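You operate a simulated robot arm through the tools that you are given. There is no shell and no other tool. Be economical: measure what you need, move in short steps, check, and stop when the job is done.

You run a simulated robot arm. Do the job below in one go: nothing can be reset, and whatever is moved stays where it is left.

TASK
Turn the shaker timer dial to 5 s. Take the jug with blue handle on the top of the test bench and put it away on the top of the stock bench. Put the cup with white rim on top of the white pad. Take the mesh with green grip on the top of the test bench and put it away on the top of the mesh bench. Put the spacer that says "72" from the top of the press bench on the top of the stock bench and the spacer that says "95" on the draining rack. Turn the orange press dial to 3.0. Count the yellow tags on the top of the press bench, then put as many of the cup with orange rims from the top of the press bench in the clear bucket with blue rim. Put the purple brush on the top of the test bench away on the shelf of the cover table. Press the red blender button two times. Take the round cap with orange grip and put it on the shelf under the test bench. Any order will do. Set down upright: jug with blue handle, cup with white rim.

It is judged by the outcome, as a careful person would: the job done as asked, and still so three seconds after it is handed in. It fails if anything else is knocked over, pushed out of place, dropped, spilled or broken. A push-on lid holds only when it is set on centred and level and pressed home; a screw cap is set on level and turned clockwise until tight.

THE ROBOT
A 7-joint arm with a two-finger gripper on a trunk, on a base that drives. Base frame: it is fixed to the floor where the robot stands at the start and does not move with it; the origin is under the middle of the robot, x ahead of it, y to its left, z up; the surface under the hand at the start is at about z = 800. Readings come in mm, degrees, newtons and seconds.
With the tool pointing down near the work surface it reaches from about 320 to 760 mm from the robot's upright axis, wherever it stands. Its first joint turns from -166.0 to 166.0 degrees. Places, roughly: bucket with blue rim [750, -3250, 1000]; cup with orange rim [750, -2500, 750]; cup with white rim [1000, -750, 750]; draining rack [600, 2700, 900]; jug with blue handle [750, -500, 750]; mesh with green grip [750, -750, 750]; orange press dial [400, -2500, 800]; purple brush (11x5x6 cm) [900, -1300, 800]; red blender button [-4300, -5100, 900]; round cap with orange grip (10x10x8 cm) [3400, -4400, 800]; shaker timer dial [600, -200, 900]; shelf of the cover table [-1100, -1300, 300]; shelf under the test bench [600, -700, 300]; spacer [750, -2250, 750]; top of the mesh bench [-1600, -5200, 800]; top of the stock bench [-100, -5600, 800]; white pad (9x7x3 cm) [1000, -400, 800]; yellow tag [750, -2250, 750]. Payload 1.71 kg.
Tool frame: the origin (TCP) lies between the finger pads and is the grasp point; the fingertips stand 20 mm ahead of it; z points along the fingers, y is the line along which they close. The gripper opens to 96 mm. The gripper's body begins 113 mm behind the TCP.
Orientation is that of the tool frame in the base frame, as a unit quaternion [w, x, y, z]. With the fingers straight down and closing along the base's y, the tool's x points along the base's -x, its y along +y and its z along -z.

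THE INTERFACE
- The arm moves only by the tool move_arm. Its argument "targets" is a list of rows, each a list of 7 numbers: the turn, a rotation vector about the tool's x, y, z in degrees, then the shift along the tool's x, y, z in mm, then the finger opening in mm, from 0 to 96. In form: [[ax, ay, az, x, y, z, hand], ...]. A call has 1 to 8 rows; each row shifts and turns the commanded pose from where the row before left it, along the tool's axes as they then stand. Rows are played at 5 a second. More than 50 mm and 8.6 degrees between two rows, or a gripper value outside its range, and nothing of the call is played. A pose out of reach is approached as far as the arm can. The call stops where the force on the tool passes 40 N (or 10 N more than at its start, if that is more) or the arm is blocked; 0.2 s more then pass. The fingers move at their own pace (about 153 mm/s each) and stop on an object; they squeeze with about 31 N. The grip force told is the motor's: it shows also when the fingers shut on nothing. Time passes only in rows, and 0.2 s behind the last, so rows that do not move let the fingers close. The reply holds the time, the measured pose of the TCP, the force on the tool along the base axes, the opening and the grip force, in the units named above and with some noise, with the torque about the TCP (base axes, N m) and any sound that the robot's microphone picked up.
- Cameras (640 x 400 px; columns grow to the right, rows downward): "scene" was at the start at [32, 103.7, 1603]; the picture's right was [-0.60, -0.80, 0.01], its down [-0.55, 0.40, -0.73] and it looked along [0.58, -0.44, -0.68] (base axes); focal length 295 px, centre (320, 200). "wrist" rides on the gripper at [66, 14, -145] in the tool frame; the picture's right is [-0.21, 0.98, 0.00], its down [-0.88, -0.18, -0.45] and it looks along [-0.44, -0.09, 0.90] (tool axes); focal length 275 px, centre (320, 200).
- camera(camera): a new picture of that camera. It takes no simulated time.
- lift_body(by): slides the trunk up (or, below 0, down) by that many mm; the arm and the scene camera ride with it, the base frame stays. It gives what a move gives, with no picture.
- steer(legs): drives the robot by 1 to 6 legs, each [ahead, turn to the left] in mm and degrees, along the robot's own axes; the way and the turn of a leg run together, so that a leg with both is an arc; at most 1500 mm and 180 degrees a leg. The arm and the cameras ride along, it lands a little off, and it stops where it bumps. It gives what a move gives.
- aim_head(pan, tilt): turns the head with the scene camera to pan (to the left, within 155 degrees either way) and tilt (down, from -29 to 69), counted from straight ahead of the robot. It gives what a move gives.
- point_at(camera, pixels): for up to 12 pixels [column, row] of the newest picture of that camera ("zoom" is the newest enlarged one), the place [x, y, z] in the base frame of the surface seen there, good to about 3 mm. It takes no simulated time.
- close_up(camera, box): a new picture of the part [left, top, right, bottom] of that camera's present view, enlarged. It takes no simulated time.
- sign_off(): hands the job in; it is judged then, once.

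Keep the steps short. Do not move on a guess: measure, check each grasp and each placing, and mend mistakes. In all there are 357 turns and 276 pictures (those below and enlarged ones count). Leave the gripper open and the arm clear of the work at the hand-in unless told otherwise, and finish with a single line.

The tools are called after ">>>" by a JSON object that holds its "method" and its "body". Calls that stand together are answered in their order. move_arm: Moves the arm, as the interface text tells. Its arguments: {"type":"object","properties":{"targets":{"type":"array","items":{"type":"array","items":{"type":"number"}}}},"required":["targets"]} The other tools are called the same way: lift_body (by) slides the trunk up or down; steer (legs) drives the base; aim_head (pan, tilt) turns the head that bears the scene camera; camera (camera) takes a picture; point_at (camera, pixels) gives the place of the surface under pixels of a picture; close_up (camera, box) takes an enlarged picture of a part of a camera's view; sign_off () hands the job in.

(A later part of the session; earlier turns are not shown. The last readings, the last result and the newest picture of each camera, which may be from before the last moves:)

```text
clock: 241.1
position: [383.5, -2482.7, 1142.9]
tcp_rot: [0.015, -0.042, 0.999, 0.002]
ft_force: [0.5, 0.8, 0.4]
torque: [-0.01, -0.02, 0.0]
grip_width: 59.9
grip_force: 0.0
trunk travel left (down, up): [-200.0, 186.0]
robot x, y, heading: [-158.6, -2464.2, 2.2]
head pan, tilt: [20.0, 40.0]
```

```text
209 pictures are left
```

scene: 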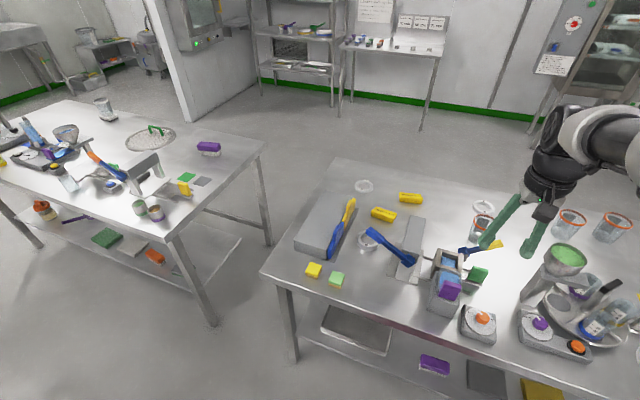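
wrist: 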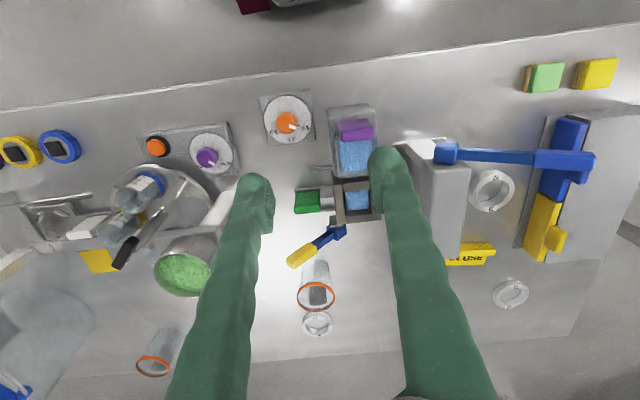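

The orange dial is at (286,122) in the wrist view. I zoom on it.

>>> {"method": "close_up", "body": {"camera": "wrist", "box": [246, 80, 326, 150]}}

>>> {"method": "point_at", "body": {"camera": "zoom", "pixels": [[300, 235], [335, 240], [355, 245], [300, 275], [265, 235], [340, 200], [320, 350], [200, 230]]}}

>>> {"method": "close_up", "body": {"camera": "scene", "box": [430, 280, 530, 360]}}

```text
5.71 times, centred on (286, 115) of wrist
```

zoom: 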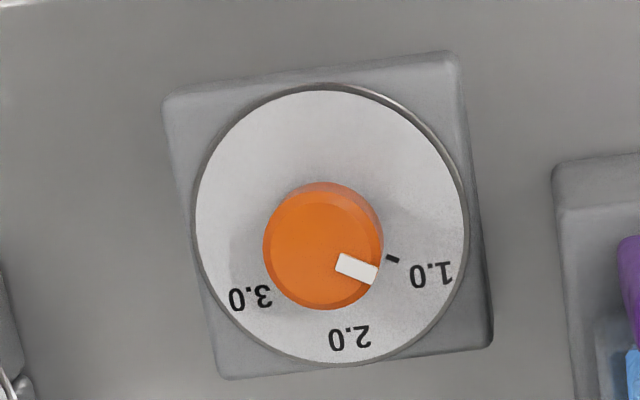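

```text
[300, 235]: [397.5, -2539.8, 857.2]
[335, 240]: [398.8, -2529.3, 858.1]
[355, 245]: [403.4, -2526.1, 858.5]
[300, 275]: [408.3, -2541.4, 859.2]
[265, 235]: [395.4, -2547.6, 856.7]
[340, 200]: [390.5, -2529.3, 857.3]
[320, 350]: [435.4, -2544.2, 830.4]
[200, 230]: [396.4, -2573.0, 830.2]
```

```text
5.00 times, centred on (480, 320) of scene
```

zoom: 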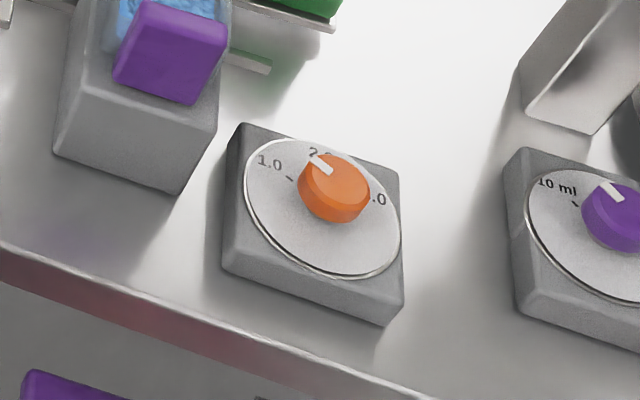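

>>> {"method": "close_up", "body": {"camera": "wrist", "box": [246, 80, 326, 150]}}

>>> {"method": "point_at", "body": {"camera": "zoom", "pixels": [[432, 274], [350, 338], [250, 298], [392, 258], [330, 88], [330, 362], [194, 225], [466, 225], [362, 268], [322, 246]]}}

```text
5.71 times, centred on (286, 115) of wrist
```

zoom: 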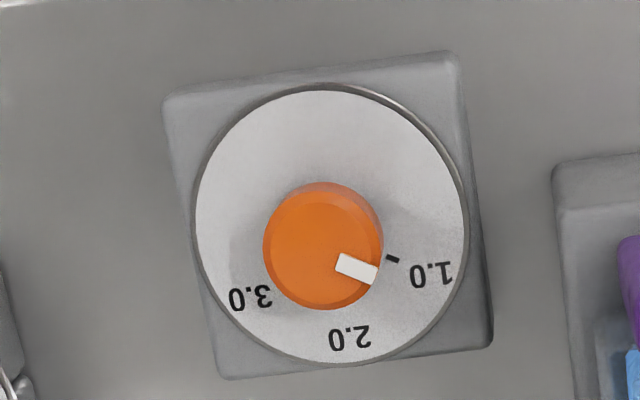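

```text
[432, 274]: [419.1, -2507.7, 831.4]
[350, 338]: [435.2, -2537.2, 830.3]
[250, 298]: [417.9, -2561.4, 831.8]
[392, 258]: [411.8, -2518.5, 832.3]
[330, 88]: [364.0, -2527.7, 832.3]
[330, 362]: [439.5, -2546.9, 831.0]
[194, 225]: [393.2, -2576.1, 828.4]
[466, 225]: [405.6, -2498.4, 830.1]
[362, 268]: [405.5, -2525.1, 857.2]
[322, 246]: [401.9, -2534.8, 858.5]
```

Dial centre (400.5,-2537), pointer at 1.0 (≈60°), 3.0 at ≈-57°: a turn of about 117° clockwise. I level, move above, and pre-turn the tool by -58°.

>>> {"method": "move_arm", "body": {"targets": [[0, 1.7, 0, -6, -28, 0, 50], [0, 0, 0, -6.4, -27.5, 0, 50], [0, 0, -8.4, 0, 0, 0, 50], [0, 0, -8.4, 0, 0, 0, 50], [0, 0, -8.4, 0, 0, 0, 50], [0, 0, -8.4, 0, 0, 0, 50], [0, 0, -8.4, 0, 0, 0, 50], [0, 0, -8.4, 0, 0, 0, 50]]}}

>>> {"method": "move_arm", "body": {"targets": [[0, 0, -8.4, 0, 0, 0, 50], [0, 0, 0, 0, 0, 45, 50], [0, 0, 0, 0, 0, 45, 50], [0, 0, 0, 0, 0, 45, 50], [0, 0, 0, 0, 0, 45, 50], [0, 0, 0, 0, 0, 0, 50]]}}

>>> {"method": "camera", "body": {"camera": "wrist"}}

```text
clock: 242.9
position: [400.7, -2537.7, 1143.6]
tcp_rot: [0.001, -0.464, 0.886, 0.001]
ft_force: [0.3, 0.0, 0.1]
torque: [-0.01, 0.02, 0.0]
grip_width: 50.0
grip_force: 0.0
trunk travel left (down, up): [-200.0, 186.0]
robot x, y, heading: [-160.4, -2468.7, 2.2]
head pan, tilt: [20.0, 40.0]
```

```text
clock: 244.3
position: [400.8, -2537.0, 965.4]
tcp_rot: [-0.001, -0.527, 0.85, 0.001]
ft_force: [0.0, 0.2, -0.1]
torque: [0.0, 0.02, 0.0]
grip_width: 50.2
grip_force: 0.0
trunk travel left (down, up): [-200.0, 186.0]
robot x, y, heading: [-160.4, -2469.8, 2.1]
head pan, tilt: [20.0, 40.0]
```

```text
205 pictures are left
```

wrist: 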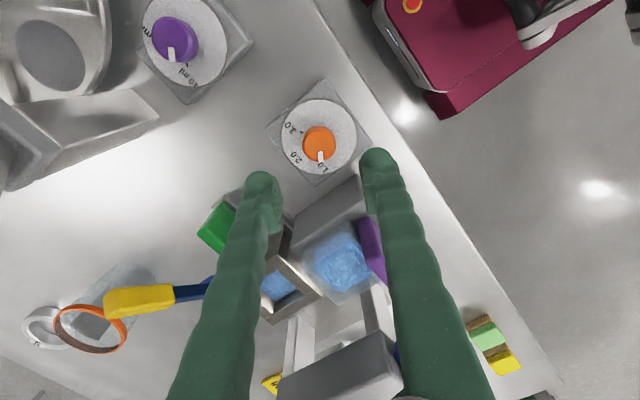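

>>> {"method": "point_at", "body": {"camera": "wrist", "pixels": [[325, 205], [370, 240], [340, 255], [300, 240], [245, 205], [318, 143], [285, 265]]}}

```text
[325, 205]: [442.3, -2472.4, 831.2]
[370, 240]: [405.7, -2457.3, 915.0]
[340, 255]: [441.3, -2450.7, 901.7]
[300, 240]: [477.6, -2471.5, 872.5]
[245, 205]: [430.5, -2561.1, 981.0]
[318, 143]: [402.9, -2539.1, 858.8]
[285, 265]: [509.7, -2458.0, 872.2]
```

Clear. I lower onto the knob and close.

>>> {"method": "move_arm", "body": {"targets": [[0, 0, 0, 0, 0, 40, 50], [0, 0, 0, 0, 0, 40, 50], [0, 0, 0, 0, 0, 30, 50], [0, 0, 0, 0, 0, 0, 30], [0, 0, 0, 0, 0, 0, 20], [0, 0, 0, 0, 0, 0, 20]]}}

```text
clock: 245.7
position: [401.6, -2536.2, 853.2]
tcp_rot: [-0.001, -0.527, 0.85, 0.003]
ft_force: [4.9, -3.1, -30.3]
torque: [-0.07, 0.02, 0.02]
grip_width: 30.0
grip_force: 34.8
trunk travel left (down, up): [-200.0, 186.0]
robot x, y, heading: [-161.8, -2464.5, 2.3]
head pan, tilt: [20.0, 40.0]
```

Held well. I turn 14 rows of 8.35° clockwise.

>>> {"method": "move_arm", "body": {"targets": [[0, 0, 8.35, 0, 0, 0, 20], [0, 0, 8.35, 0, 0, 0, 20], [0, 0, 8.35, 0, 0, 0, 20], [0, 0, 8.35, 0, 0, 0, 20], [0, 0, 8.35, 0, 0, 0, 20], [0, 0, 8.35, 0, 0, 0, 20], [0, 0, 8.35, 0, 0, 0, 20], [0, 0, 8.35, 0, 0, 0, 20]]}}

>>> {"method": "move_arm", "body": {"targets": [[0, 0, 8.35, 0, 0, 0, 20], [0, 0, 8.35, 0, 0, 0, 20], [0, 0, 8.35, 0, 0, 0, 20], [0, 0, 8.35, 0, 0, 0, 20], [0, 0, 8.35, 0, 0, 0, 20], [0, 0, 8.35, 0, 0, 0, 20], [0, 0, 0, 0, 0, 0, 20]]}}

>>> {"method": "close_up", "body": {"camera": "wrist", "box": [240, 90, 400, 250]}}

```text
clock: 247.5
position: [401.2, -2535.3, 854.3]
tcp_rot: [0.0, 0.028, 1.0, 0.002]
ft_force: [-10.9, 9.3, 4.0]
torque: [0.05, 0.36, 0.03]
grip_width: 30.0
grip_force: 35.0
trunk travel left (down, up): [-200.0, 186.0]
robot x, y, heading: [-161.7, -2468.0, 2.5]
head pan, tilt: [20.0, 40.0]
```

```text
clock: 249.1
position: [401.5, -2532.9, 852.9]
tcp_rot: [0.0, 0.449, 0.894, 0.001]
ft_force: [-3.0, 21.1, -0.6]
torque: [0.33, -0.01, -0.03]
grip_width: 30.2
grip_force: 35.6
trunk travel left (down, up): [-200.0, 186.0]
robot x, y, heading: [-162.3, -2469.4, 2.4]
head pan, tilt: [20.0, 40.0]
```

```text
2.50 times, centred on (320, 170) of wrist
```

zoom: 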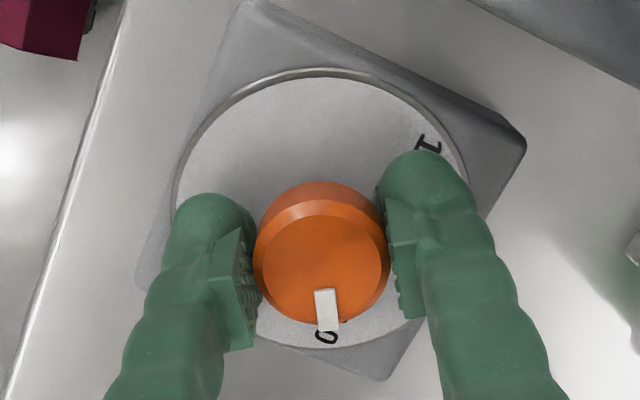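

>>> {"method": "move_arm", "body": {"targets": [[0, 0, 0, 0, 0, 0, 50], [0, 0, 0, 0, 0, 0, 50], [0, 0, 0, 0, 0, -45, 50], [0, 0, 0, 0, 0, -45, 50], [0, 0, 0, 0, 0, -45, 50], [0, 0, 0, 0, 0, -45, 50], [0, 0, 0, 0, 0, 0, 50]]}}

>>> {"method": "close_up", "body": {"camera": "wrist", "box": [280, 80, 360, 150]}}

>>> {"method": "close_up", "body": {"camera": "scene", "box": [450, 290, 510, 350]}}

```text
clock: 250.7
position: [398.9, -2539.6, 1033.6]
tcp_rot: [-0.001, 0.448, 0.894, 0.001]
ft_force: [0.1, -0.1, -0.3]
torque: [0.0, 0.0, 0.0]
grip_width: 50.0
grip_force: 0.1
trunk travel left (down, up): [-200.0, 186.0]
robot x, y, heading: [-161.0, -2467.7, 2.0]
head pan, tilt: [20.0, 40.0]
```

```text
5.71 times, centred on (320, 115) of wrist
```

zoom: 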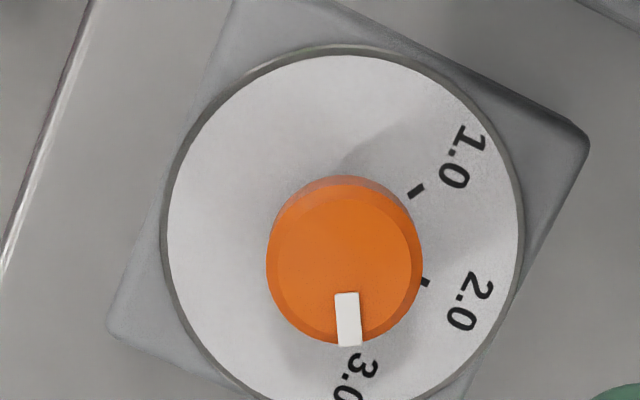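

```text
6.67 times, centred on (480, 320) of scene
```

zoom: 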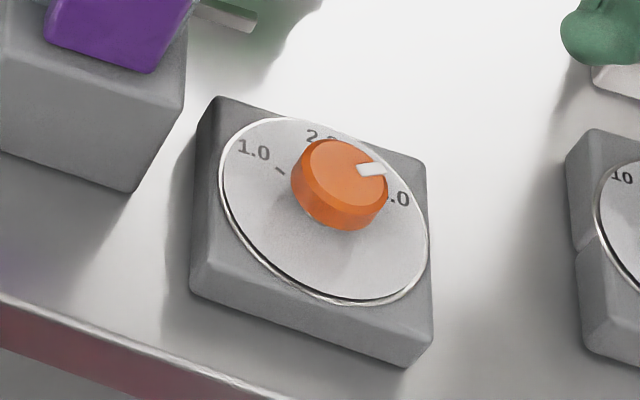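

The dial points at 3.0. Now I survey the press bench; arm up first, then enlarged pictures.

>>> {"method": "move_arm", "body": {"targets": [[0, 0, -8.4, 0, 0, -45, 90], [0, 0, -8.4, 0, 0, -45, 90], [0, 0, -8.4, 0, 0, -45, 90], [0, 0, -8.4, 0, 0, -30, 90], [0, 0, -8.4, 0, 0, 0, 90], [0, 0, -8.4, 0, 0, 0, 90], [0, 0, 0, 0, 0, 0, 90]]}}

>>> {"method": "close_up", "body": {"camera": "scene", "box": [270, 150, 460, 300]}}

>>> {"method": "close_up", "body": {"camera": "scene", "box": [440, 170, 640, 350]}}

>>> {"method": "camera", "body": {"camera": "wrist"}}

```text
clock: 252.3
position: [401.3, -2536.9, 1198.8]
tcp_rot: [0.001, 0.025, 1.0, 0.001]
ft_force: [-0.3, 0.8, -0.5]
torque: [-0.01, 0.02, 0.0]
grip_width: 89.9
grip_force: 0.0
trunk travel left (down, up): [-200.0, 186.0]
robot x, y, heading: [-161.5, -2470.0, 2.3]
head pan, tilt: [20.0, 40.0]
```

```text
2.67 times, centred on (365, 225) of scene
```

zoom: 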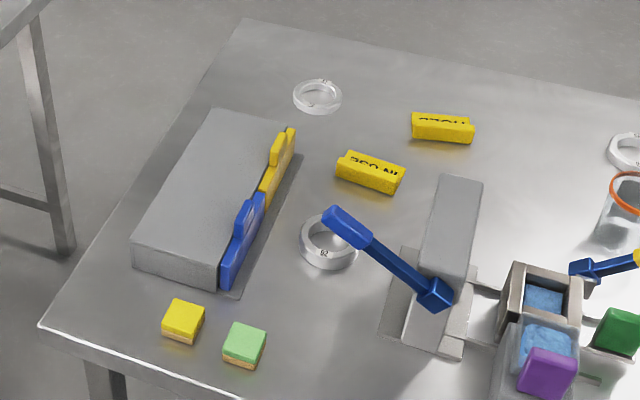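

```text
2.22 times, centred on (540, 260) of scene
```

zoom: 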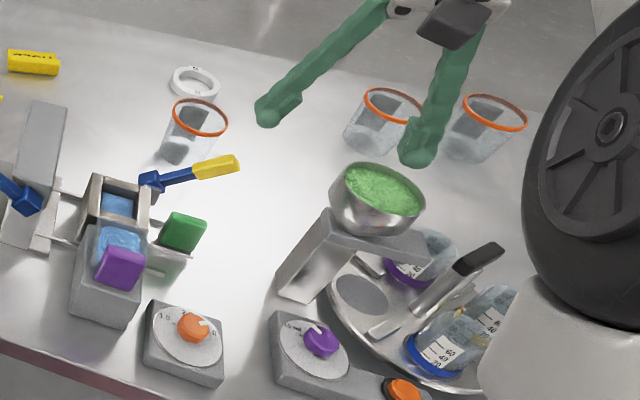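

```text
199 pictures are left
```

wrist: 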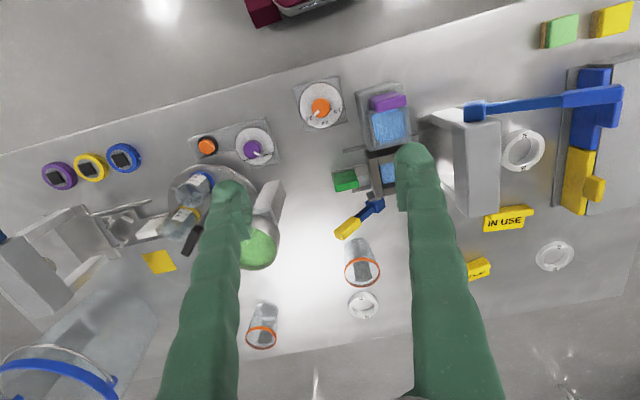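

>>> {"method": "point_at", "body": {"camera": "wrist", "pixels": [[362, 276], [262, 340], [363, 292], [522, 132], [555, 240], [510, 220], [478, 268], [160, 262], [75, 375], [55, 352], [105, 385], [540, 262]]}}

>>> {"method": "close_up", "body": {"camera": "wrist", "box": [440, 100, 620, 300]}}

>>> {"method": "close_up", "body": {"camera": "wrist", "box": [0, 140, 280, 400]}}

```text
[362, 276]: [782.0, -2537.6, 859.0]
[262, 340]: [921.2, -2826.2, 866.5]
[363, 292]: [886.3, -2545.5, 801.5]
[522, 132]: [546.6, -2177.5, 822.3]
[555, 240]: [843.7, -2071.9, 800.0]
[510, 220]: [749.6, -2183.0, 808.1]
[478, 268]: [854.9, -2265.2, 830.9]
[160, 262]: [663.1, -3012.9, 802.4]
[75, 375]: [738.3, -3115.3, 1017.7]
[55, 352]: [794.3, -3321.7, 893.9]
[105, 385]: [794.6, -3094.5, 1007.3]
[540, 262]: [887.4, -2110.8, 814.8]
```

```text
2.00 times, centred on (530, 200) of wrist
```

zoom: 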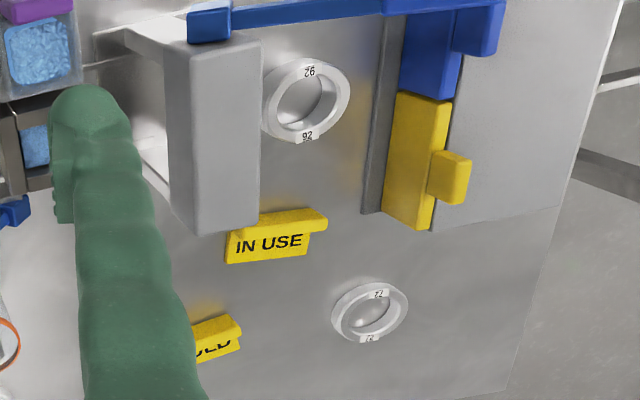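

```text
1.54 times, centred on (140, 270) of wrist
```

zoom: 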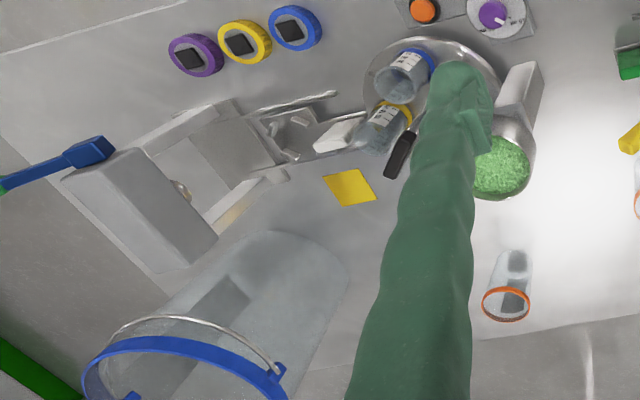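

Spacers: "92" at (547,-2177), "72" at about (850,-2090), a third at (886,-2545). Tags so far: "IN USE" and one more. I go round to the far side of the bench to see and reach them.

>>> {"method": "steer", "body": {"legs": [[0, -92], [1500, 0], [0, 90], [1500, 0], [200, 0], [0, 90]]}}

>>> {"method": "steer", "body": {"legs": [[1400, 0], [300, 0], [0, 90]]}}

>>> {"method": "aim_head", "body": {"pan": 15, "tilt": 40}}

>>> {"method": "camera", "body": {"camera": "scene"}}

```text
clock: 282.7
position: [1631.6, -3339.5, 1198.7]
tcp_rot: [-0.002, -0.688, 0.726, 0.001]
ft_force: [0.4, 0.9, 0.0]
torque: [-0.02, 0.01, -0.02]
grip_width: 90.1
grip_force: 0.1
trunk travel left (down, up): [-200.0, 186.0]
robot x, y, heading: [1567.7, -3901.5, 92.1]
head pan, tilt: [20.0, 40.0]
```

```text
clock: 296.2
position: [950.6, -2171.5, 1207.2]
tcp_rot: [0.003, 1.0, -0.029, -0.007]
ft_force: [0.8, 0.5, 0.3]
torque: [0.0, 0.0, 0.01]
grip_width: 90.0
grip_force: 0.1
trunk travel left (down, up): [-200.0, 186.0]
robot x, y, heading: [1492.4, -2238.8, -177.9]
head pan, tilt: [20.0, 40.0]
```

```text
clock: 296.9
position: [971.4, -2171.4, 1217.6]
tcp_rot: [0.003, 0.999, -0.029, -0.017]
ft_force: [0.9, 0.2, -0.1]
torque: [0.0, 0.08, -0.01]
grip_width: 90.0
grip_force: 0.0
trunk travel left (down, up): [-200.0, 186.0]
robot x, y, heading: [1495.0, -2236.2, -178.1]
head pan, tilt: [15.0, 40.0]
```

```text
196 pictures are left
```

scene: 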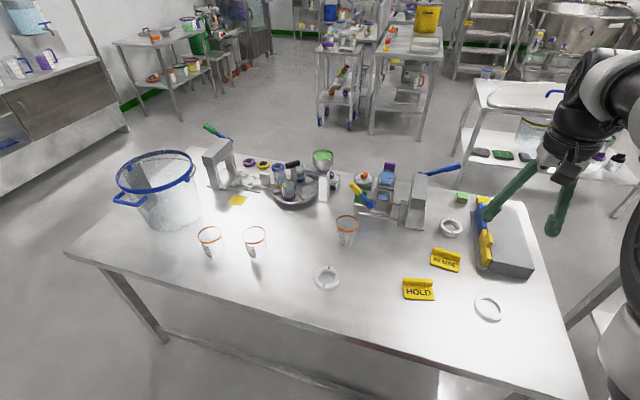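

Two tags seen: HOLD (418,289) and IN USE (445,260); three orange-rimmed cups. I read the spacers and check for hidden tags.

>>> {"method": "close_up", "body": {"camera": "scene", "box": [300, 200, 540, 330]}}

>>> {"method": "close_up", "body": {"camera": "scene", "box": [290, 250, 370, 310]}}

>>> {"method": "close_up", "body": {"camera": "scene", "box": [90, 120, 350, 280]}}

>>> {"method": "point_at", "body": {"camera": "scene", "pixels": [[314, 280], [340, 278], [327, 267], [327, 289], [476, 307], [500, 309], [488, 297], [489, 319], [212, 235], [256, 233], [347, 222], [155, 160]]}}

```text
2.67 times, centred on (420, 265) of scene
```

zoom: 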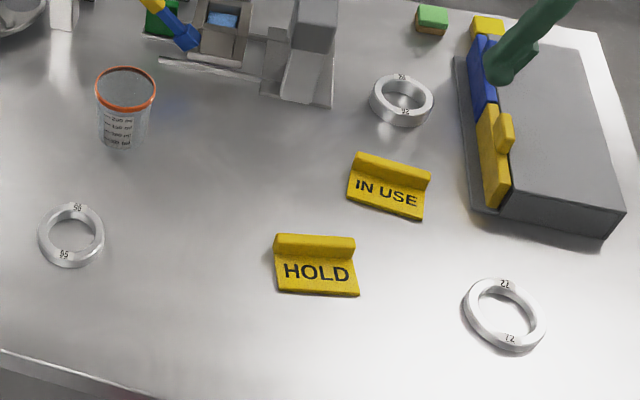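

```text
6.67 times, centred on (330, 280) of scene
```

zoom: 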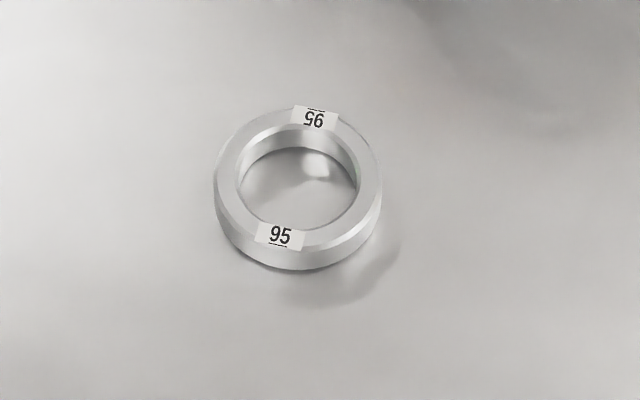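

```text
2.46 times, centred on (220, 200) of scene
```

zoom: 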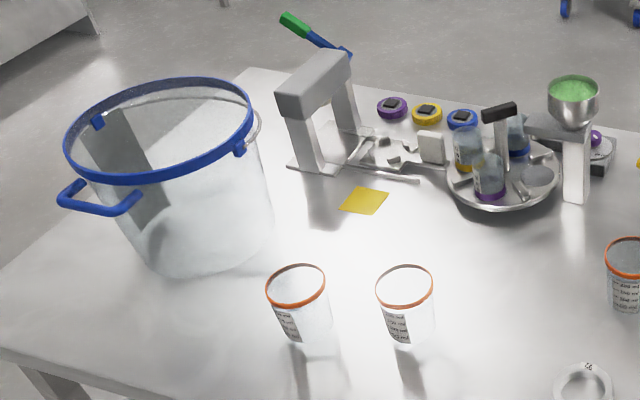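

```text
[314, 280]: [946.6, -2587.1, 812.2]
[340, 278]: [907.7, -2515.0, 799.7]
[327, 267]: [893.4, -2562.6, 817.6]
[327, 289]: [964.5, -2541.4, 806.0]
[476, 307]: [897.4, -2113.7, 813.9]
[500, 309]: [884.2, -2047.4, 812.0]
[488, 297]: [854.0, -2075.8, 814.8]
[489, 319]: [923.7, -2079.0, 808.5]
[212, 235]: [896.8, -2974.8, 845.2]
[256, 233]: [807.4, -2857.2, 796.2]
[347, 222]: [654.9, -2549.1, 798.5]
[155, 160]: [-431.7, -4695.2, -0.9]
```

Confirmed: 2 tags, and the spacer "95" at about (928,-2550). I check the "72" ring closely, then drive to the cups by the bucket.

>>> {"method": "close_up", "body": {"camera": "scene", "box": [450, 280, 530, 340]}}

>>> {"method": "steer", "body": {"legs": [[0, 88], [800, 0], [0, -90], [80, 0]]}}

>>> {"method": "camera", "body": {"camera": "wrist"}}

>>> {"method": "camera", "body": {"camera": "scene"}}

```text
6.67 times, centred on (490, 310) of scene
```

zoom: 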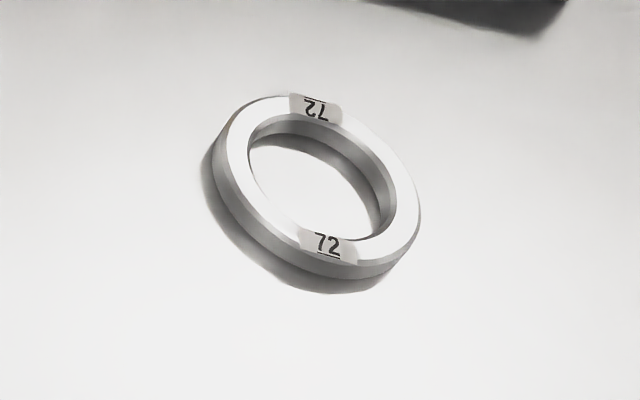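

```text
clock: 311.3
position: [927.9, -2965.7, 1226.6]
tcp_rot: [0.003, 0.999, -0.041, -0.025]
ft_force: [-0.8, -0.7, 1.1]
torque: [-0.02, -0.04, 0.01]
grip_width: 90.2
grip_force: 0.1
trunk travel left (down, up): [-200.0, 186.0]
robot x, y, heading: [1426.6, -3041.6, -179.2]
head pan, tilt: [15.0, 40.0]
```

```text
191 pictures are left
```

wrist: 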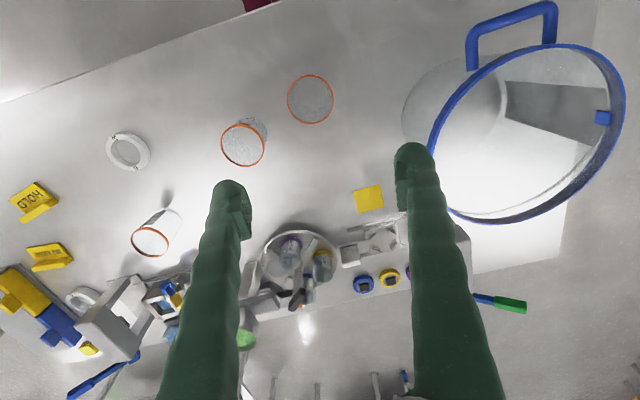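

```text
190 pictures are left
```

scene: 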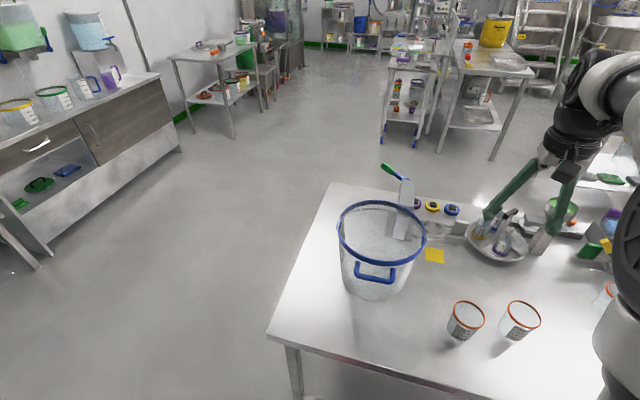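

I measure both cups' rims and the bucket's rim, and level the tool.

>>> {"method": "point_at", "body": {"camera": "wrist", "pixels": [[310, 75], [288, 97], [333, 101], [310, 124], [221, 147], [265, 143], [244, 124], [243, 167], [432, 130], [625, 105], [560, 46], [480, 221]]}}

>>> {"method": "move_arm", "body": {"targets": [[0, 2.9, 0, 0, 0, 0, 96], [0, 0, 4.8, 0, 0, 0, 96], [0, 0, 0, 0, 0, 0, 96]]}}

>>> {"method": "close_up", "body": {"camera": "wrist", "box": [190, 40, 390, 180]}}

```text
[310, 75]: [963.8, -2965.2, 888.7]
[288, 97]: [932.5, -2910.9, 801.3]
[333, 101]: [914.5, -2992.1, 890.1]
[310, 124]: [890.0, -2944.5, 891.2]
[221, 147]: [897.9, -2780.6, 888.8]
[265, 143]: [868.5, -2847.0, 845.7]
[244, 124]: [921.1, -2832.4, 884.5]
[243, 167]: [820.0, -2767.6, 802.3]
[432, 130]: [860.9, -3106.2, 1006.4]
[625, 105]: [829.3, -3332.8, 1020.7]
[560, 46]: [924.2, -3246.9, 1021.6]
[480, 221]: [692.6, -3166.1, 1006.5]
```

```text
clock: 312.1
position: [927.9, -2966.1, 1226.7]
tcp_rot: [0.003, 0.997, -0.083, 0.0]
ft_force: [1.2, 0.7, -0.1]
torque: [-0.02, 0.1, 0.0]
grip_width: 96.0
grip_force: 0.0
trunk travel left (down, up): [-200.0, 186.0]
robot x, y, heading: [1426.5, -3043.5, -179.3]
head pan, tilt: [15.0, 40.0]
```

```text
2.86 times, centred on (290, 110) of wrist
```

zoom: 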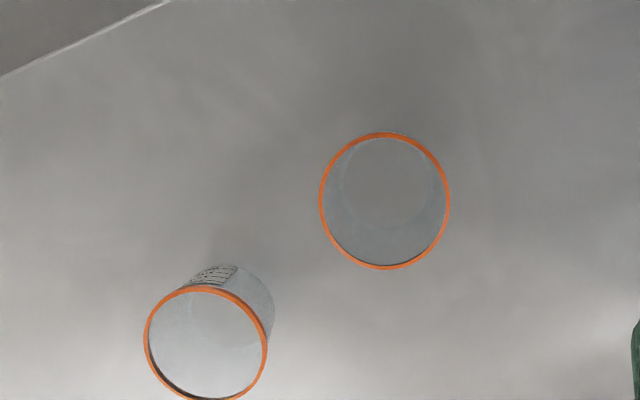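

>>> {"method": "point_at", "body": {"camera": "zoom", "pixels": [[321, 201], [448, 201], [385, 134], [385, 268], [146, 340], [265, 345], [200, 288], [205, 397]]}}

>>> {"method": "move_arm", "body": {"targets": [[0, 0, -4.75, 0, 0, 0, 96], [0, 0, -4.75, 0, 0, 0, 96], [0, 0, 0, 0, 0, 0, 96]]}}

>>> {"method": "camera", "body": {"camera": "wrist"}}

```text
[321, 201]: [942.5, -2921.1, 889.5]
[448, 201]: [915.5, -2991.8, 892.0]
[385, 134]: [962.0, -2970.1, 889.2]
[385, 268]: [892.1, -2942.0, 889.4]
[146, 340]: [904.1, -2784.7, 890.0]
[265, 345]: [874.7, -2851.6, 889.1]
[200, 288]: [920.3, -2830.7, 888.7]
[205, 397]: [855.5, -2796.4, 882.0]
```

```text
clock: 312.9
position: [913.4, -2965.3, 1221.0]
tcp_rot: [0.004, 1.0, 0.0, 0.006]
ft_force: [1.2, 0.3, 0.4]
torque: [0.02, 0.23, 0.0]
grip_width: 96.1
grip_force: 0.2
trunk travel left (down, up): [-200.0, 186.0]
robot x, y, heading: [1425.0, -3047.7, -179.5]
head pan, tilt: [15.0, 40.0]
```

```text
188 pictures are left
```

wrist: 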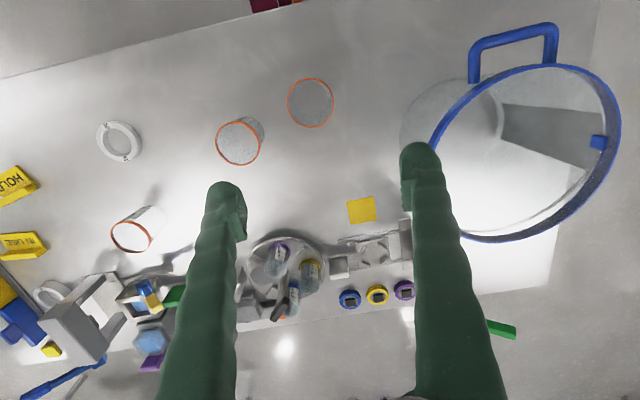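

Cup 1 rim centre (928,-2956), cup 2 (889,-2816), both 890 high. I go over cup 1 and down part way.

>>> {"method": "move_arm", "body": {"targets": [[0, 0, 0, 14.6, -9.3, 0, 96], [0, 0, 0, 0, 0, 48, 96], [0, 0, 0, 0, 0, 48, 96], [0, 0, 0, 0, 0, 48, 96], [0, 0, 0, 0, 0, 48, 96], [0, 0, 0, 0, 0, 48, 96], [0, 0, 0, 0, 0, 20, 96], [0, 0, 0, 0, 0, 0, 96]]}}

>>> {"method": "camera", "body": {"camera": "wrist"}}

```text
clock: 314.7
position: [933.4, -2957.0, 962.0]
tcp_rot: [0.004, 1.0, 0.001, 0.005]
ft_force: [-0.8, 0.2, 0.6]
torque: [0.02, 0.01, 0.02]
grip_width: 96.0
grip_force: 0.1
trunk travel left (down, up): [-200.0, 186.0]
robot x, y, heading: [1426.1, -3044.1, -179.3]
head pan, tilt: [15.0, 40.0]
```

```text
187 pictures are left
```

wrist: 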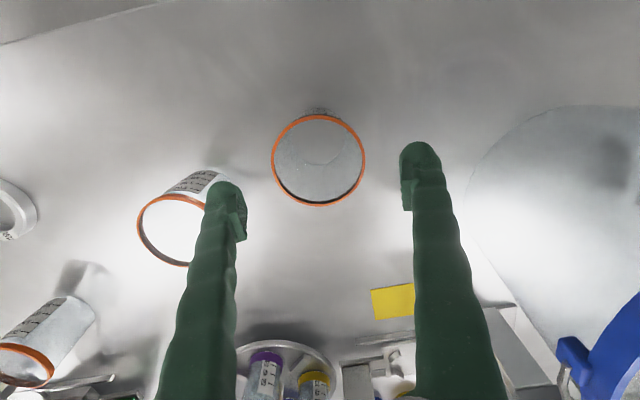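

>>> {"method": "move_arm", "body": {"targets": [[0, 0, 0, -5, 0, 0, 96], [0, 0, 0, 0, 0, 49, 96], [0, 0, 0, 0, 0, 50, 96], [0, 0, 0, 0, 0, 0, 60], [0, 0, 0, 0, 0, 0, 60], [0, 0, 0, 0, 0, 0, 60], [0, 0, 0, 0, 0, -30, 60], [0, 0, 0, 0, 0, 0, 60]]}}

>>> {"method": "camera", "body": {"camera": "wrist"}}

```text
clock: 316.5
position: [929.8, -2959.3, 892.4]
tcp_rot: [0.002, 1.0, 0.001, 0.007]
ft_force: [0.2, 0.5, -0.3]
torque: [-0.02, 0.03, 0.01]
grip_width: 84.1
grip_force: 31.0
trunk travel left (down, up): [-200.0, 186.0]
robot x, y, heading: [1428.2, -3046.3, -179.4]
head pan, tilt: [15.0, 40.0]
```

```text
186 pictures are left
```

wrist: 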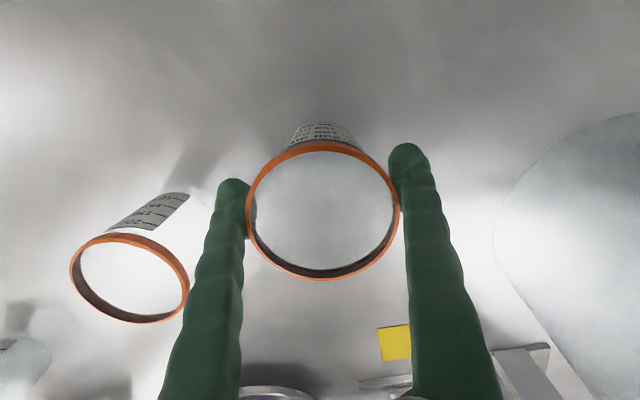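

Cup held. I raise it above the bucket's rim, drive 50 mm closer, and carry it over.

>>> {"method": "move_arm", "body": {"targets": [[0, 0, 0, 0, 0, -49, 60], [0, 0, 0, 0, 0, -49, 60], [0, 0, 0, 0, 0, -49, 60], [0, 0, 0, 0, 0, -49, 60], [0, 0, 0, 0, 0, -49, 60], [0, 0, 0, 0, 0, 0, 60]]}}

>>> {"method": "steer", "body": {"legs": [[50, 0]]}}

```text
clock: 317.9
position: [926.8, -2953.5, 1138.6]
tcp_rot: [0.004, 1.0, -0.001, 0.006]
ft_force: [0.6, 0.0, -0.5]
torque: [0.02, -0.01, -0.01]
grip_width: 83.8
grip_force: 30.3
trunk travel left (down, up): [-200.0, 186.0]
robot x, y, heading: [1426.1, -3044.1, -179.5]
head pan, tilt: [15.0, 40.0]
```

```text
clock: 318.8
position: [892.3, -2953.7, 1146.7]
tcp_rot: [0.003, 1.0, 0.0, -0.001]
ft_force: [0.1, 0.3, 0.0]
torque: [-0.01, -0.06, 0.01]
grip_width: 84.0
grip_force: 31.1
trunk travel left (down, up): [-200.0, 186.0]
robot x, y, heading: [1379.8, -3044.3, -179.1]
head pan, tilt: [15.0, 40.0]
```

>>> {"method": "move_arm", "body": {"targets": [[0, 0, 0, -20, 38, 0, 60], [0, 0, 0, -20, 38, 0, 60], [0, 0, 0, -20, 38, 0, 60], [0, 0, 0, -20, 38, 0, 60], [0, 0, 0, -20, 38, 0, 60], [0, 0, 0, -20, 38, 0, 60], [0, 0, 0, -22, 38, 0, 60], [0, 0, 0, 0, 0, 0, 60]]}}

>>> {"method": "camera", "body": {"camera": "wrist"}}

>>> {"method": "camera", "body": {"camera": "scene"}}

```text
clock: 320.6
position: [747.4, -3217.4, 1147.5]
tcp_rot: [0.003, 1.0, -0.001, 0.0]
ft_force: [0.4, 0.0, -0.3]
torque: [-0.03, 0.05, -0.05]
grip_width: 83.2
grip_force: 31.7
trunk travel left (down, up): [-200.0, 186.0]
robot x, y, heading: [1384.4, -3047.2, -179.4]
head pan, tilt: [15.0, 40.0]
```

```text
185 pictures are left
```

wrist: 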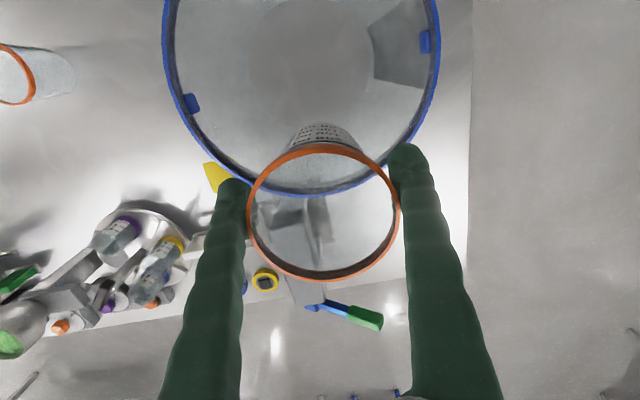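

```text
184 pictures are left
```

scene: 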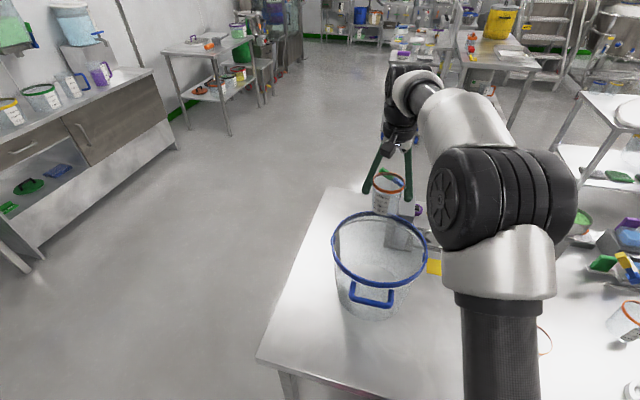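

>>> {"method": "point_at", "body": {"camera": "wrist", "pixels": [[164, 40], [437, 40], [300, 193], [189, 125], [415, 125], [310, 60], [250, 60], [370, 70], [310, 110]]}}

>>> {"method": "point_at", "body": {"camera": "scene", "pixels": [[334, 240], [424, 262], [358, 285], [380, 214], [400, 280], [340, 222]]}}

```text
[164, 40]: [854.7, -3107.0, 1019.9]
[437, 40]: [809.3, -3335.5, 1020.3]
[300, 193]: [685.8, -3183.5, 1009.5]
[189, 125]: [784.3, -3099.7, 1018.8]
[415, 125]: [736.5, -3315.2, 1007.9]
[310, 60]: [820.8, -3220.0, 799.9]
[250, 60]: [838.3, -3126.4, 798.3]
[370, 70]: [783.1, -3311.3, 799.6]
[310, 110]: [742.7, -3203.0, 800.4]
```

```text
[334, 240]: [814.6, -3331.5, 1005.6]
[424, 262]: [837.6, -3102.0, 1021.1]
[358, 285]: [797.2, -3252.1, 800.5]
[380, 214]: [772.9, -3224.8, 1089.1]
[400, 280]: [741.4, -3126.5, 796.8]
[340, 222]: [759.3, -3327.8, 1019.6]
```

Bucket rim centre (804,-3217), radius about 120; the cup at offset -57 fits. I lower it in.

>>> {"method": "move_arm", "body": {"targets": [[0, 0, 0, 0, 0, 45, 60], [0, 0, 0, 0, 0, 45, 60], [0, 0, 0, 0, 0, 45, 60], [0, 0, 0, 0, 0, 45, 60], [0, 0, 0, 0, 0, 45, 60], [0, 0, 0, 0, 0, 40, 60], [0, 0, 0, 0, 0, 0, 60]]}}

>>> {"method": "camera", "body": {"camera": "wrist"}}

```text
clock: 322.2
position: [744.7, -3221.9, 878.7]
tcp_rot: [0.004, 1.0, 0.0, 0.0]
ft_force: [0.6, -0.9, -0.5]
torque: [0.02, -0.01, 0.0]
grip_width: 83.0
grip_force: 31.0
trunk travel left (down, up): [-200.0, 186.0]
robot x, y, heading: [1378.2, -3048.2, -179.3]
head pan, tilt: [15.0, 40.0]
```

```text
183 pictures are left
```

wrist: 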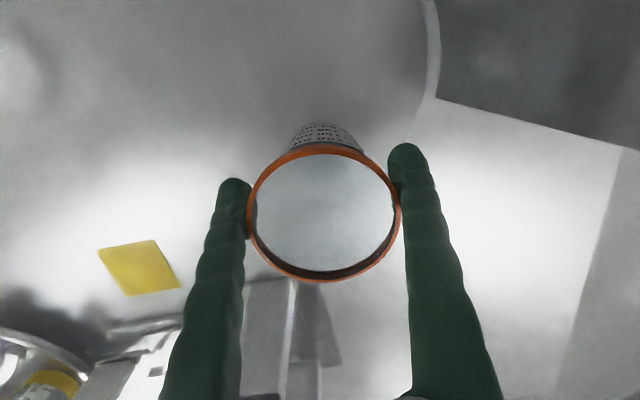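

Inside the bucket. I lower in small steps to contact.

>>> {"method": "move_arm", "body": {"targets": [[0, 0, 0, 0, 0, 4, 60], [0, 0, 0, 0, 0, 3, 60], [0, 0, 0, 0, 0, 2, 60], [0, 0, 0, 0, 0, 0, 60]]}}

```text
clock: 323.2
position: [744.2, -3220.7, 871.5]
tcp_rot: [0.004, 1.0, 0.0, 0.0]
ft_force: [-1.0, 0.1, 0.1]
torque: [-0.05, -0.01, 0.01]
grip_width: 83.1
grip_force: 31.0
trunk travel left (down, up): [-200.0, 186.0]
robot x, y, heading: [1383.2, -3042.2, -179.4]
head pan, tilt: [15.0, 40.0]
```

>>> {"method": "move_arm", "body": {"targets": [[0, 0, 0, 0, 0, 2, 60], [0, 0, 0, 0, 0, 2, 60], [0, 0, 0, 0, 0, 2, 60], [0, 0, 0, 0, 0, 0, 60]]}}

```text
clock: 324.2
position: [744.1, -3220.3, 867.0]
tcp_rot: [0.004, 1.0, 0.0, -0.001]
ft_force: [-1.9, 0.5, 26.1]
torque: [0.1, 0.12, 0.27]
grip_width: 82.6
grip_force: 30.7
trunk travel left (down, up): [-200.0, 186.0]
robot x, y, heading: [1378.5, -3044.4, -179.3]
head pan, tilt: [15.0, 40.0]
```

Contact. I release and lift straight out.

>>> {"method": "move_arm", "body": {"targets": [[0, 0, 0, 0, 0, -2, 70], [0, 0, 0, 0, 0, 0, 92], [0, 0, 0, 0, 0, 0, 96], [0, 0, 0, 0, 0, -30, 96], [0, 0, 0, 0, 0, -45, 96], [0, 0, 0, 0, 0, -45, 96], [0, 0, 0, 0, 0, -45, 96], [0, 0, 0, 0, 0, -45, 96]]}}

>>> {"method": "move_arm", "body": {"targets": [[0, 0, 0, 0, 0, -40, 96], [0, 0, 0, 0, 0, -40, 96], [0, 0, 0, 36, -45, 0, 96], [0, 0, 0, 0, -48, 0, 96], [0, 0, 0, 0, -48, 0, 96], [0, 0, 0, 20, -45, 0, 96], [0, 0, 0, 20, -45, 0, 96], [0, 0, 0, 20, -45, 0, 96]]}}

>>> {"method": "camera", "body": {"camera": "wrist"}}

>>> {"method": "camera", "body": {"camera": "scene"}}

```text
clock: 326.0
position: [746.0, -3219.6, 1077.7]
tcp_rot: [0.004, 1.0, 0.001, 0.001]
ft_force: [0.4, -1.0, 0.6]
torque: [0.02, 0.02, -0.01]
grip_width: 96.1
grip_force: 0.0
trunk travel left (down, up): [-200.0, 186.0]
robot x, y, heading: [1380.4, -3045.4, -179.3]
head pan, tilt: [15.0, 40.0]
```

```text
refused: row 3 steps farther than a row can; nothing moved
```

```text
182 pictures are left
```

wrist: 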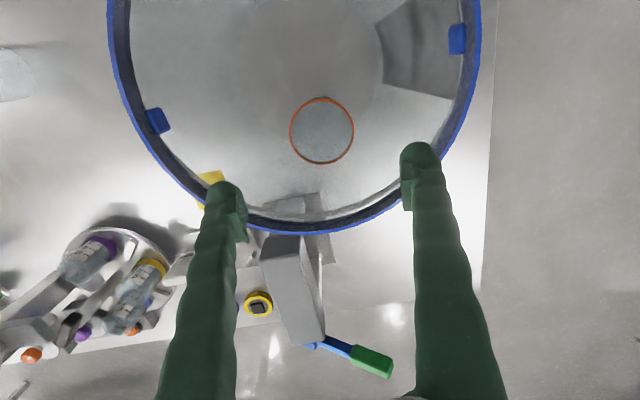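

```text
181 pictures are left
```

scene: 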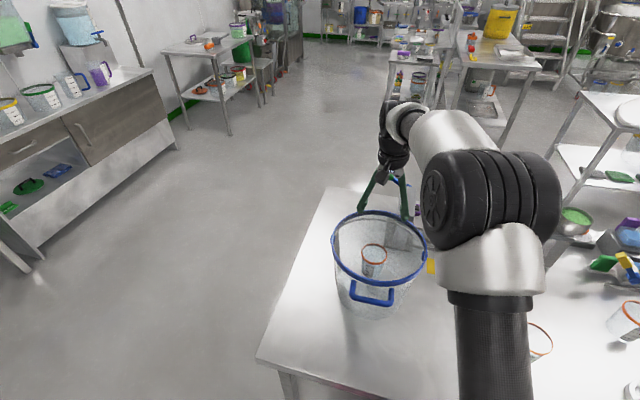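

Cup 1 stands in the bucket. Now to cup 2 at (889,-2816).

>>> {"method": "move_arm", "body": {"targets": [[0, 0, 0, 0, 0, -45, 96], [0, 0, 0, 0, 0, -35, 96], [0, 0, 0, 14.3, -45, 0, 96], [0, 0, 0, 14.3, -45, 0, 96], [0, 0, 0, 14.3, -45, 0, 96], [0, 0, 0, 14.3, -45, 0, 96], [0, 0, 0, 14.3, -45, 0, 96], [0, 0, 0, 14.3, -45, 0, 96]]}}

>>> {"method": "move_arm", "body": {"targets": [[0, 0, 0, 19, -45, 0, 96], [0, 0, 0, 19, -45, 0, 96], [0, 0, 0, 19, -44, 0, 96], [0, 0, 0, 0, 0, 48, 96], [0, 0, 0, 0, 0, 48, 96], [0, 0, 0, 0, 0, 48, 96], [0, 0, 0, 0, 0, 40, 96], [0, 0, 0, 0, 0, 0, 96]]}}

>>> {"method": "camera", "body": {"camera": "wrist"}}

```text
clock: 327.8
position: [831.2, -2947.0, 1155.9]
tcp_rot: [0.004, 1.0, 0.0, 0.002]
ft_force: [0.7, 1.0, -0.1]
torque: [-0.04, 0.01, 0.03]
grip_width: 96.1
grip_force: 0.1
trunk travel left (down, up): [-200.0, 186.0]
robot x, y, heading: [1382.7, -3042.6, -179.6]
head pan, tilt: [15.0, 40.0]
```

```text
clock: 329.6
position: [888.9, -2814.5, 970.1]
tcp_rot: [0.003, 1.0, -0.001, 0.001]
ft_force: [-0.7, -0.5, -0.4]
torque: [-0.04, 0.03, -0.04]
grip_width: 96.0
grip_force: 0.1
trunk travel left (down, up): [-200.0, 186.0]
robot x, y, heading: [1378.5, -3045.4, -179.3]
head pan, tilt: [15.0, 40.0]
```

```text
180 pictures are left
```

wrist: 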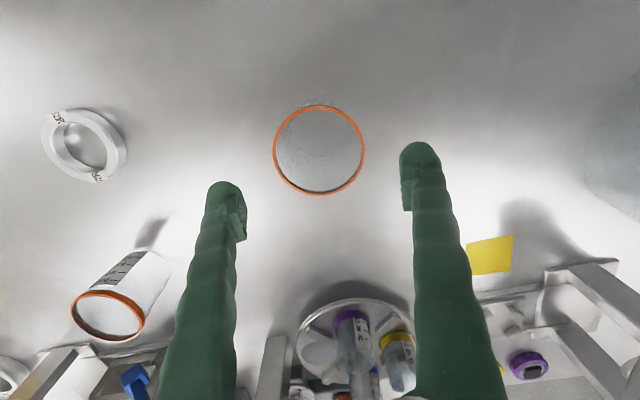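

Centred. Down 108 mm and close.

>>> {"method": "move_arm", "body": {"targets": [[0, 0, 0, 0, 0, 49, 96], [0, 0, 0, 0, 0, 49, 96], [0, 0, 0, 0, 0, 10, 96], [0, 0, 0, 0, 0, 0, 60], [0, 0, 0, 0, 0, 0, 60], [0, 0, 0, 0, 0, 0, 60], [0, 0, 0, 0, 0, -30, 60], [0, 0, 0, 0, 0, 0, 60]]}}

>>> {"method": "move_arm", "body": {"targets": [[0, 0, 0, 0, 0, -48, 60], [0, 0, 0, 0, 0, -48, 60], [0, 0, 0, 0, 0, -48, 60], [0, 0, 0, 0, 0, -48, 60], [0, 0, 0, 0, 0, -48, 60], [0, 0, 0, 0, 0, -20, 60], [0, 0, 0, 0, 0, 0, 60]]}}

>>> {"method": "camera", "body": {"camera": "wrist"}}

```text
clock: 331.4
position: [888.0, -2818.8, 891.7]
tcp_rot: [0.004, 1.0, 0.0, 0.0]
ft_force: [-0.5, 0.2, -1.3]
torque: [-0.01, -0.02, 0.03]
grip_width: 85.1
grip_force: 30.7
trunk travel left (down, up): [-200.0, 186.0]
robot x, y, heading: [1379.6, -3044.1, -179.4]
head pan, tilt: [15.0, 40.0]
```

```text
clock: 333.0
position: [887.5, -2814.3, 1151.6]
tcp_rot: [0.004, 1.0, 0.0, 0.001]
ft_force: [0.2, 0.8, 0.3]
torque: [0.0, -0.03, 0.02]
grip_width: 85.4
grip_force: 31.1
trunk travel left (down, up): [-200.0, 186.0]
robot x, y, heading: [1380.6, -3045.9, -179.2]
head pan, tilt: [15.0, 40.0]
```

```text
179 pictures are left
```

wrist: 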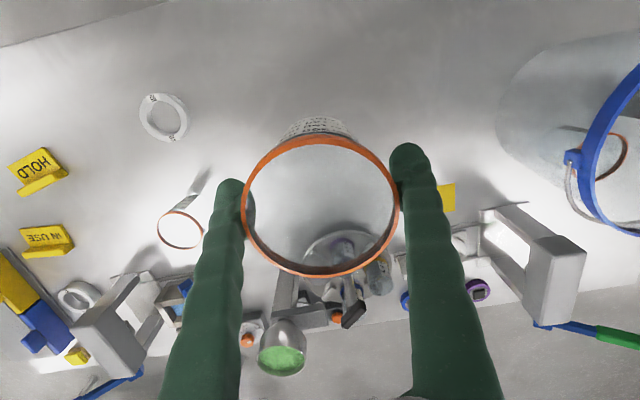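

Held. I carry it over (825,-3217), beside cup 1.

>>> {"method": "move_arm", "body": {"targets": [[0, 0, 0, -7, 45, 0, 60], [0, 0, 0, -7, 45, 0, 60], [0, 0, 0, -7, 45, 0, 60], [0, 0, 0, -7, 45, 0, 60], [0, 0, 0, -7, 45, 0, 60], [0, 0, 0, -7, 45, 0, 60], [0, 0, 0, -7, 45, 0, 60], [0, 0, 0, -7, 45, 0, 60]]}}

>>> {"method": "move_arm", "body": {"targets": [[0, 0, 0, -6, 43, 0, 60], [0, 0, 0, 0, 0, 0, 60], [0, 0, 0, 0, 0, 0, 60]]}}

>>> {"method": "camera", "body": {"camera": "wrist"}}

>>> {"method": "close_up", "body": {"camera": "scene", "box": [300, 120, 480, 330]}}

```text
clock: 334.8
position: [832.1, -3176.1, 1154.5]
tcp_rot: [0.003, 1.0, 0.0, 0.001]
ft_force: [-0.5, -1.2, -0.7]
torque: [0.03, -0.01, -0.05]
grip_width: 85.2
grip_force: 31.2
trunk travel left (down, up): [-200.0, 186.0]
robot x, y, heading: [1379.5, -3044.4, -179.1]
head pan, tilt: [15.0, 40.0]
```

```text
clock: 335.6
position: [826.2, -3217.6, 1155.1]
tcp_rot: [0.004, 1.0, 0.001, 0.0]
ft_force: [-0.8, -0.2, -0.5]
torque: [-0.03, -0.05, -0.01]
grip_width: 85.2
grip_force: 31.6
trunk travel left (down, up): [-200.0, 186.0]
robot x, y, heading: [1381.7, -3043.8, -179.3]
head pan, tilt: [15.0, 40.0]
```

```text
178 pictures are left
```

wrist: 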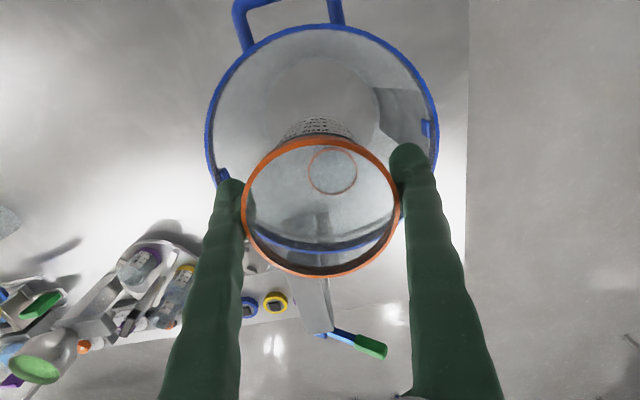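

```text
1.90 times, centred on (390, 225) of scene
```

zoom: 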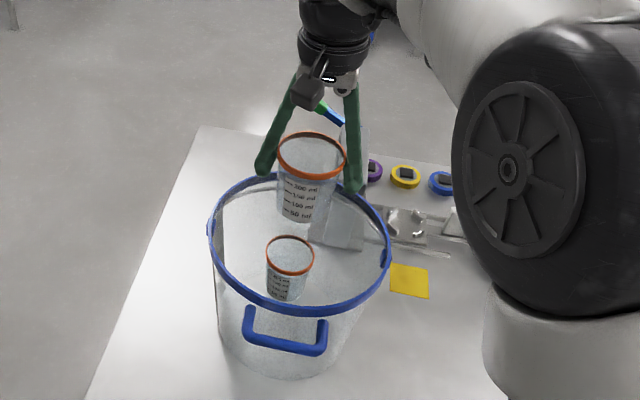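

Cup 1 sits at about (742,-3221), leaving room. I lower cup 2.

>>> {"method": "move_arm", "body": {"targets": [[0, 0, 0, 0, 0, 45, 60], [0, 0, 0, 0, 0, 45, 60], [0, 0, 0, 0, 0, 45, 60], [0, 0, 0, 0, 0, 45, 60], [0, 0, 0, 0, 0, 45, 60], [0, 0, 0, 0, 0, 45, 60], [0, 0, 0, 0, 0, 5, 60], [0, 0, 0, 0, 0, 0, 60]]}}

>>> {"method": "close_up", "body": {"camera": "scene", "box": [300, 120, 480, 330]}}

```text
clock: 337.4
position: [825.6, -3220.9, 879.3]
tcp_rot: [0.004, 1.0, 0.001, 0.0]
ft_force: [0.7, 0.0, -0.9]
torque: [0.01, 0.02, -0.04]
grip_width: 84.9
grip_force: 31.2
trunk travel left (down, up): [-200.0, 186.0]
robot x, y, heading: [1380.6, -3045.4, -179.3]
head pan, tilt: [15.0, 40.0]
```

```text
1.90 times, centred on (390, 225) of scene
```

zoom: 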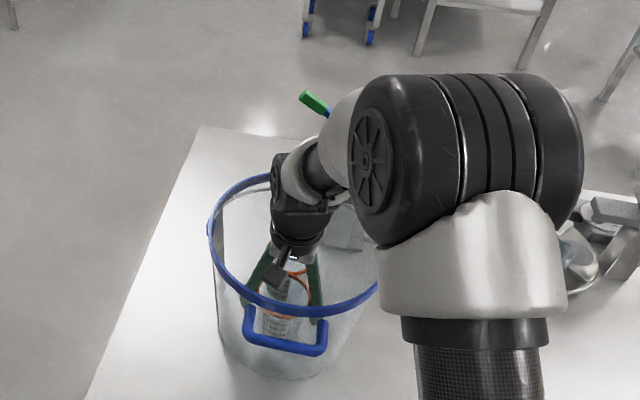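

>>> {"method": "move_arm", "body": {"targets": [[0, 0, 0, 0, 0, 4, 60], [0, 0, 0, 0, 0, 4, 60], [0, 0, 0, 0, 0, 3, 60], [0, 0, 0, 0, 0, 2, 60], [0, 0, 0, 0, 0, 0, 60]]}}

```text
clock: 338.6
position: [826.0, -3220.3, 869.3]
tcp_rot: [0.004, 1.0, 0.0, 0.0]
ft_force: [2.2, 0.3, 11.2]
torque: [0.09, -0.06, -0.01]
grip_width: 85.3
grip_force: 31.3
trunk travel left (down, up): [-200.0, 186.0]
robot x, y, heading: [1382.8, -3047.3, -179.3]
head pan, tilt: [15.0, 40.0]
```

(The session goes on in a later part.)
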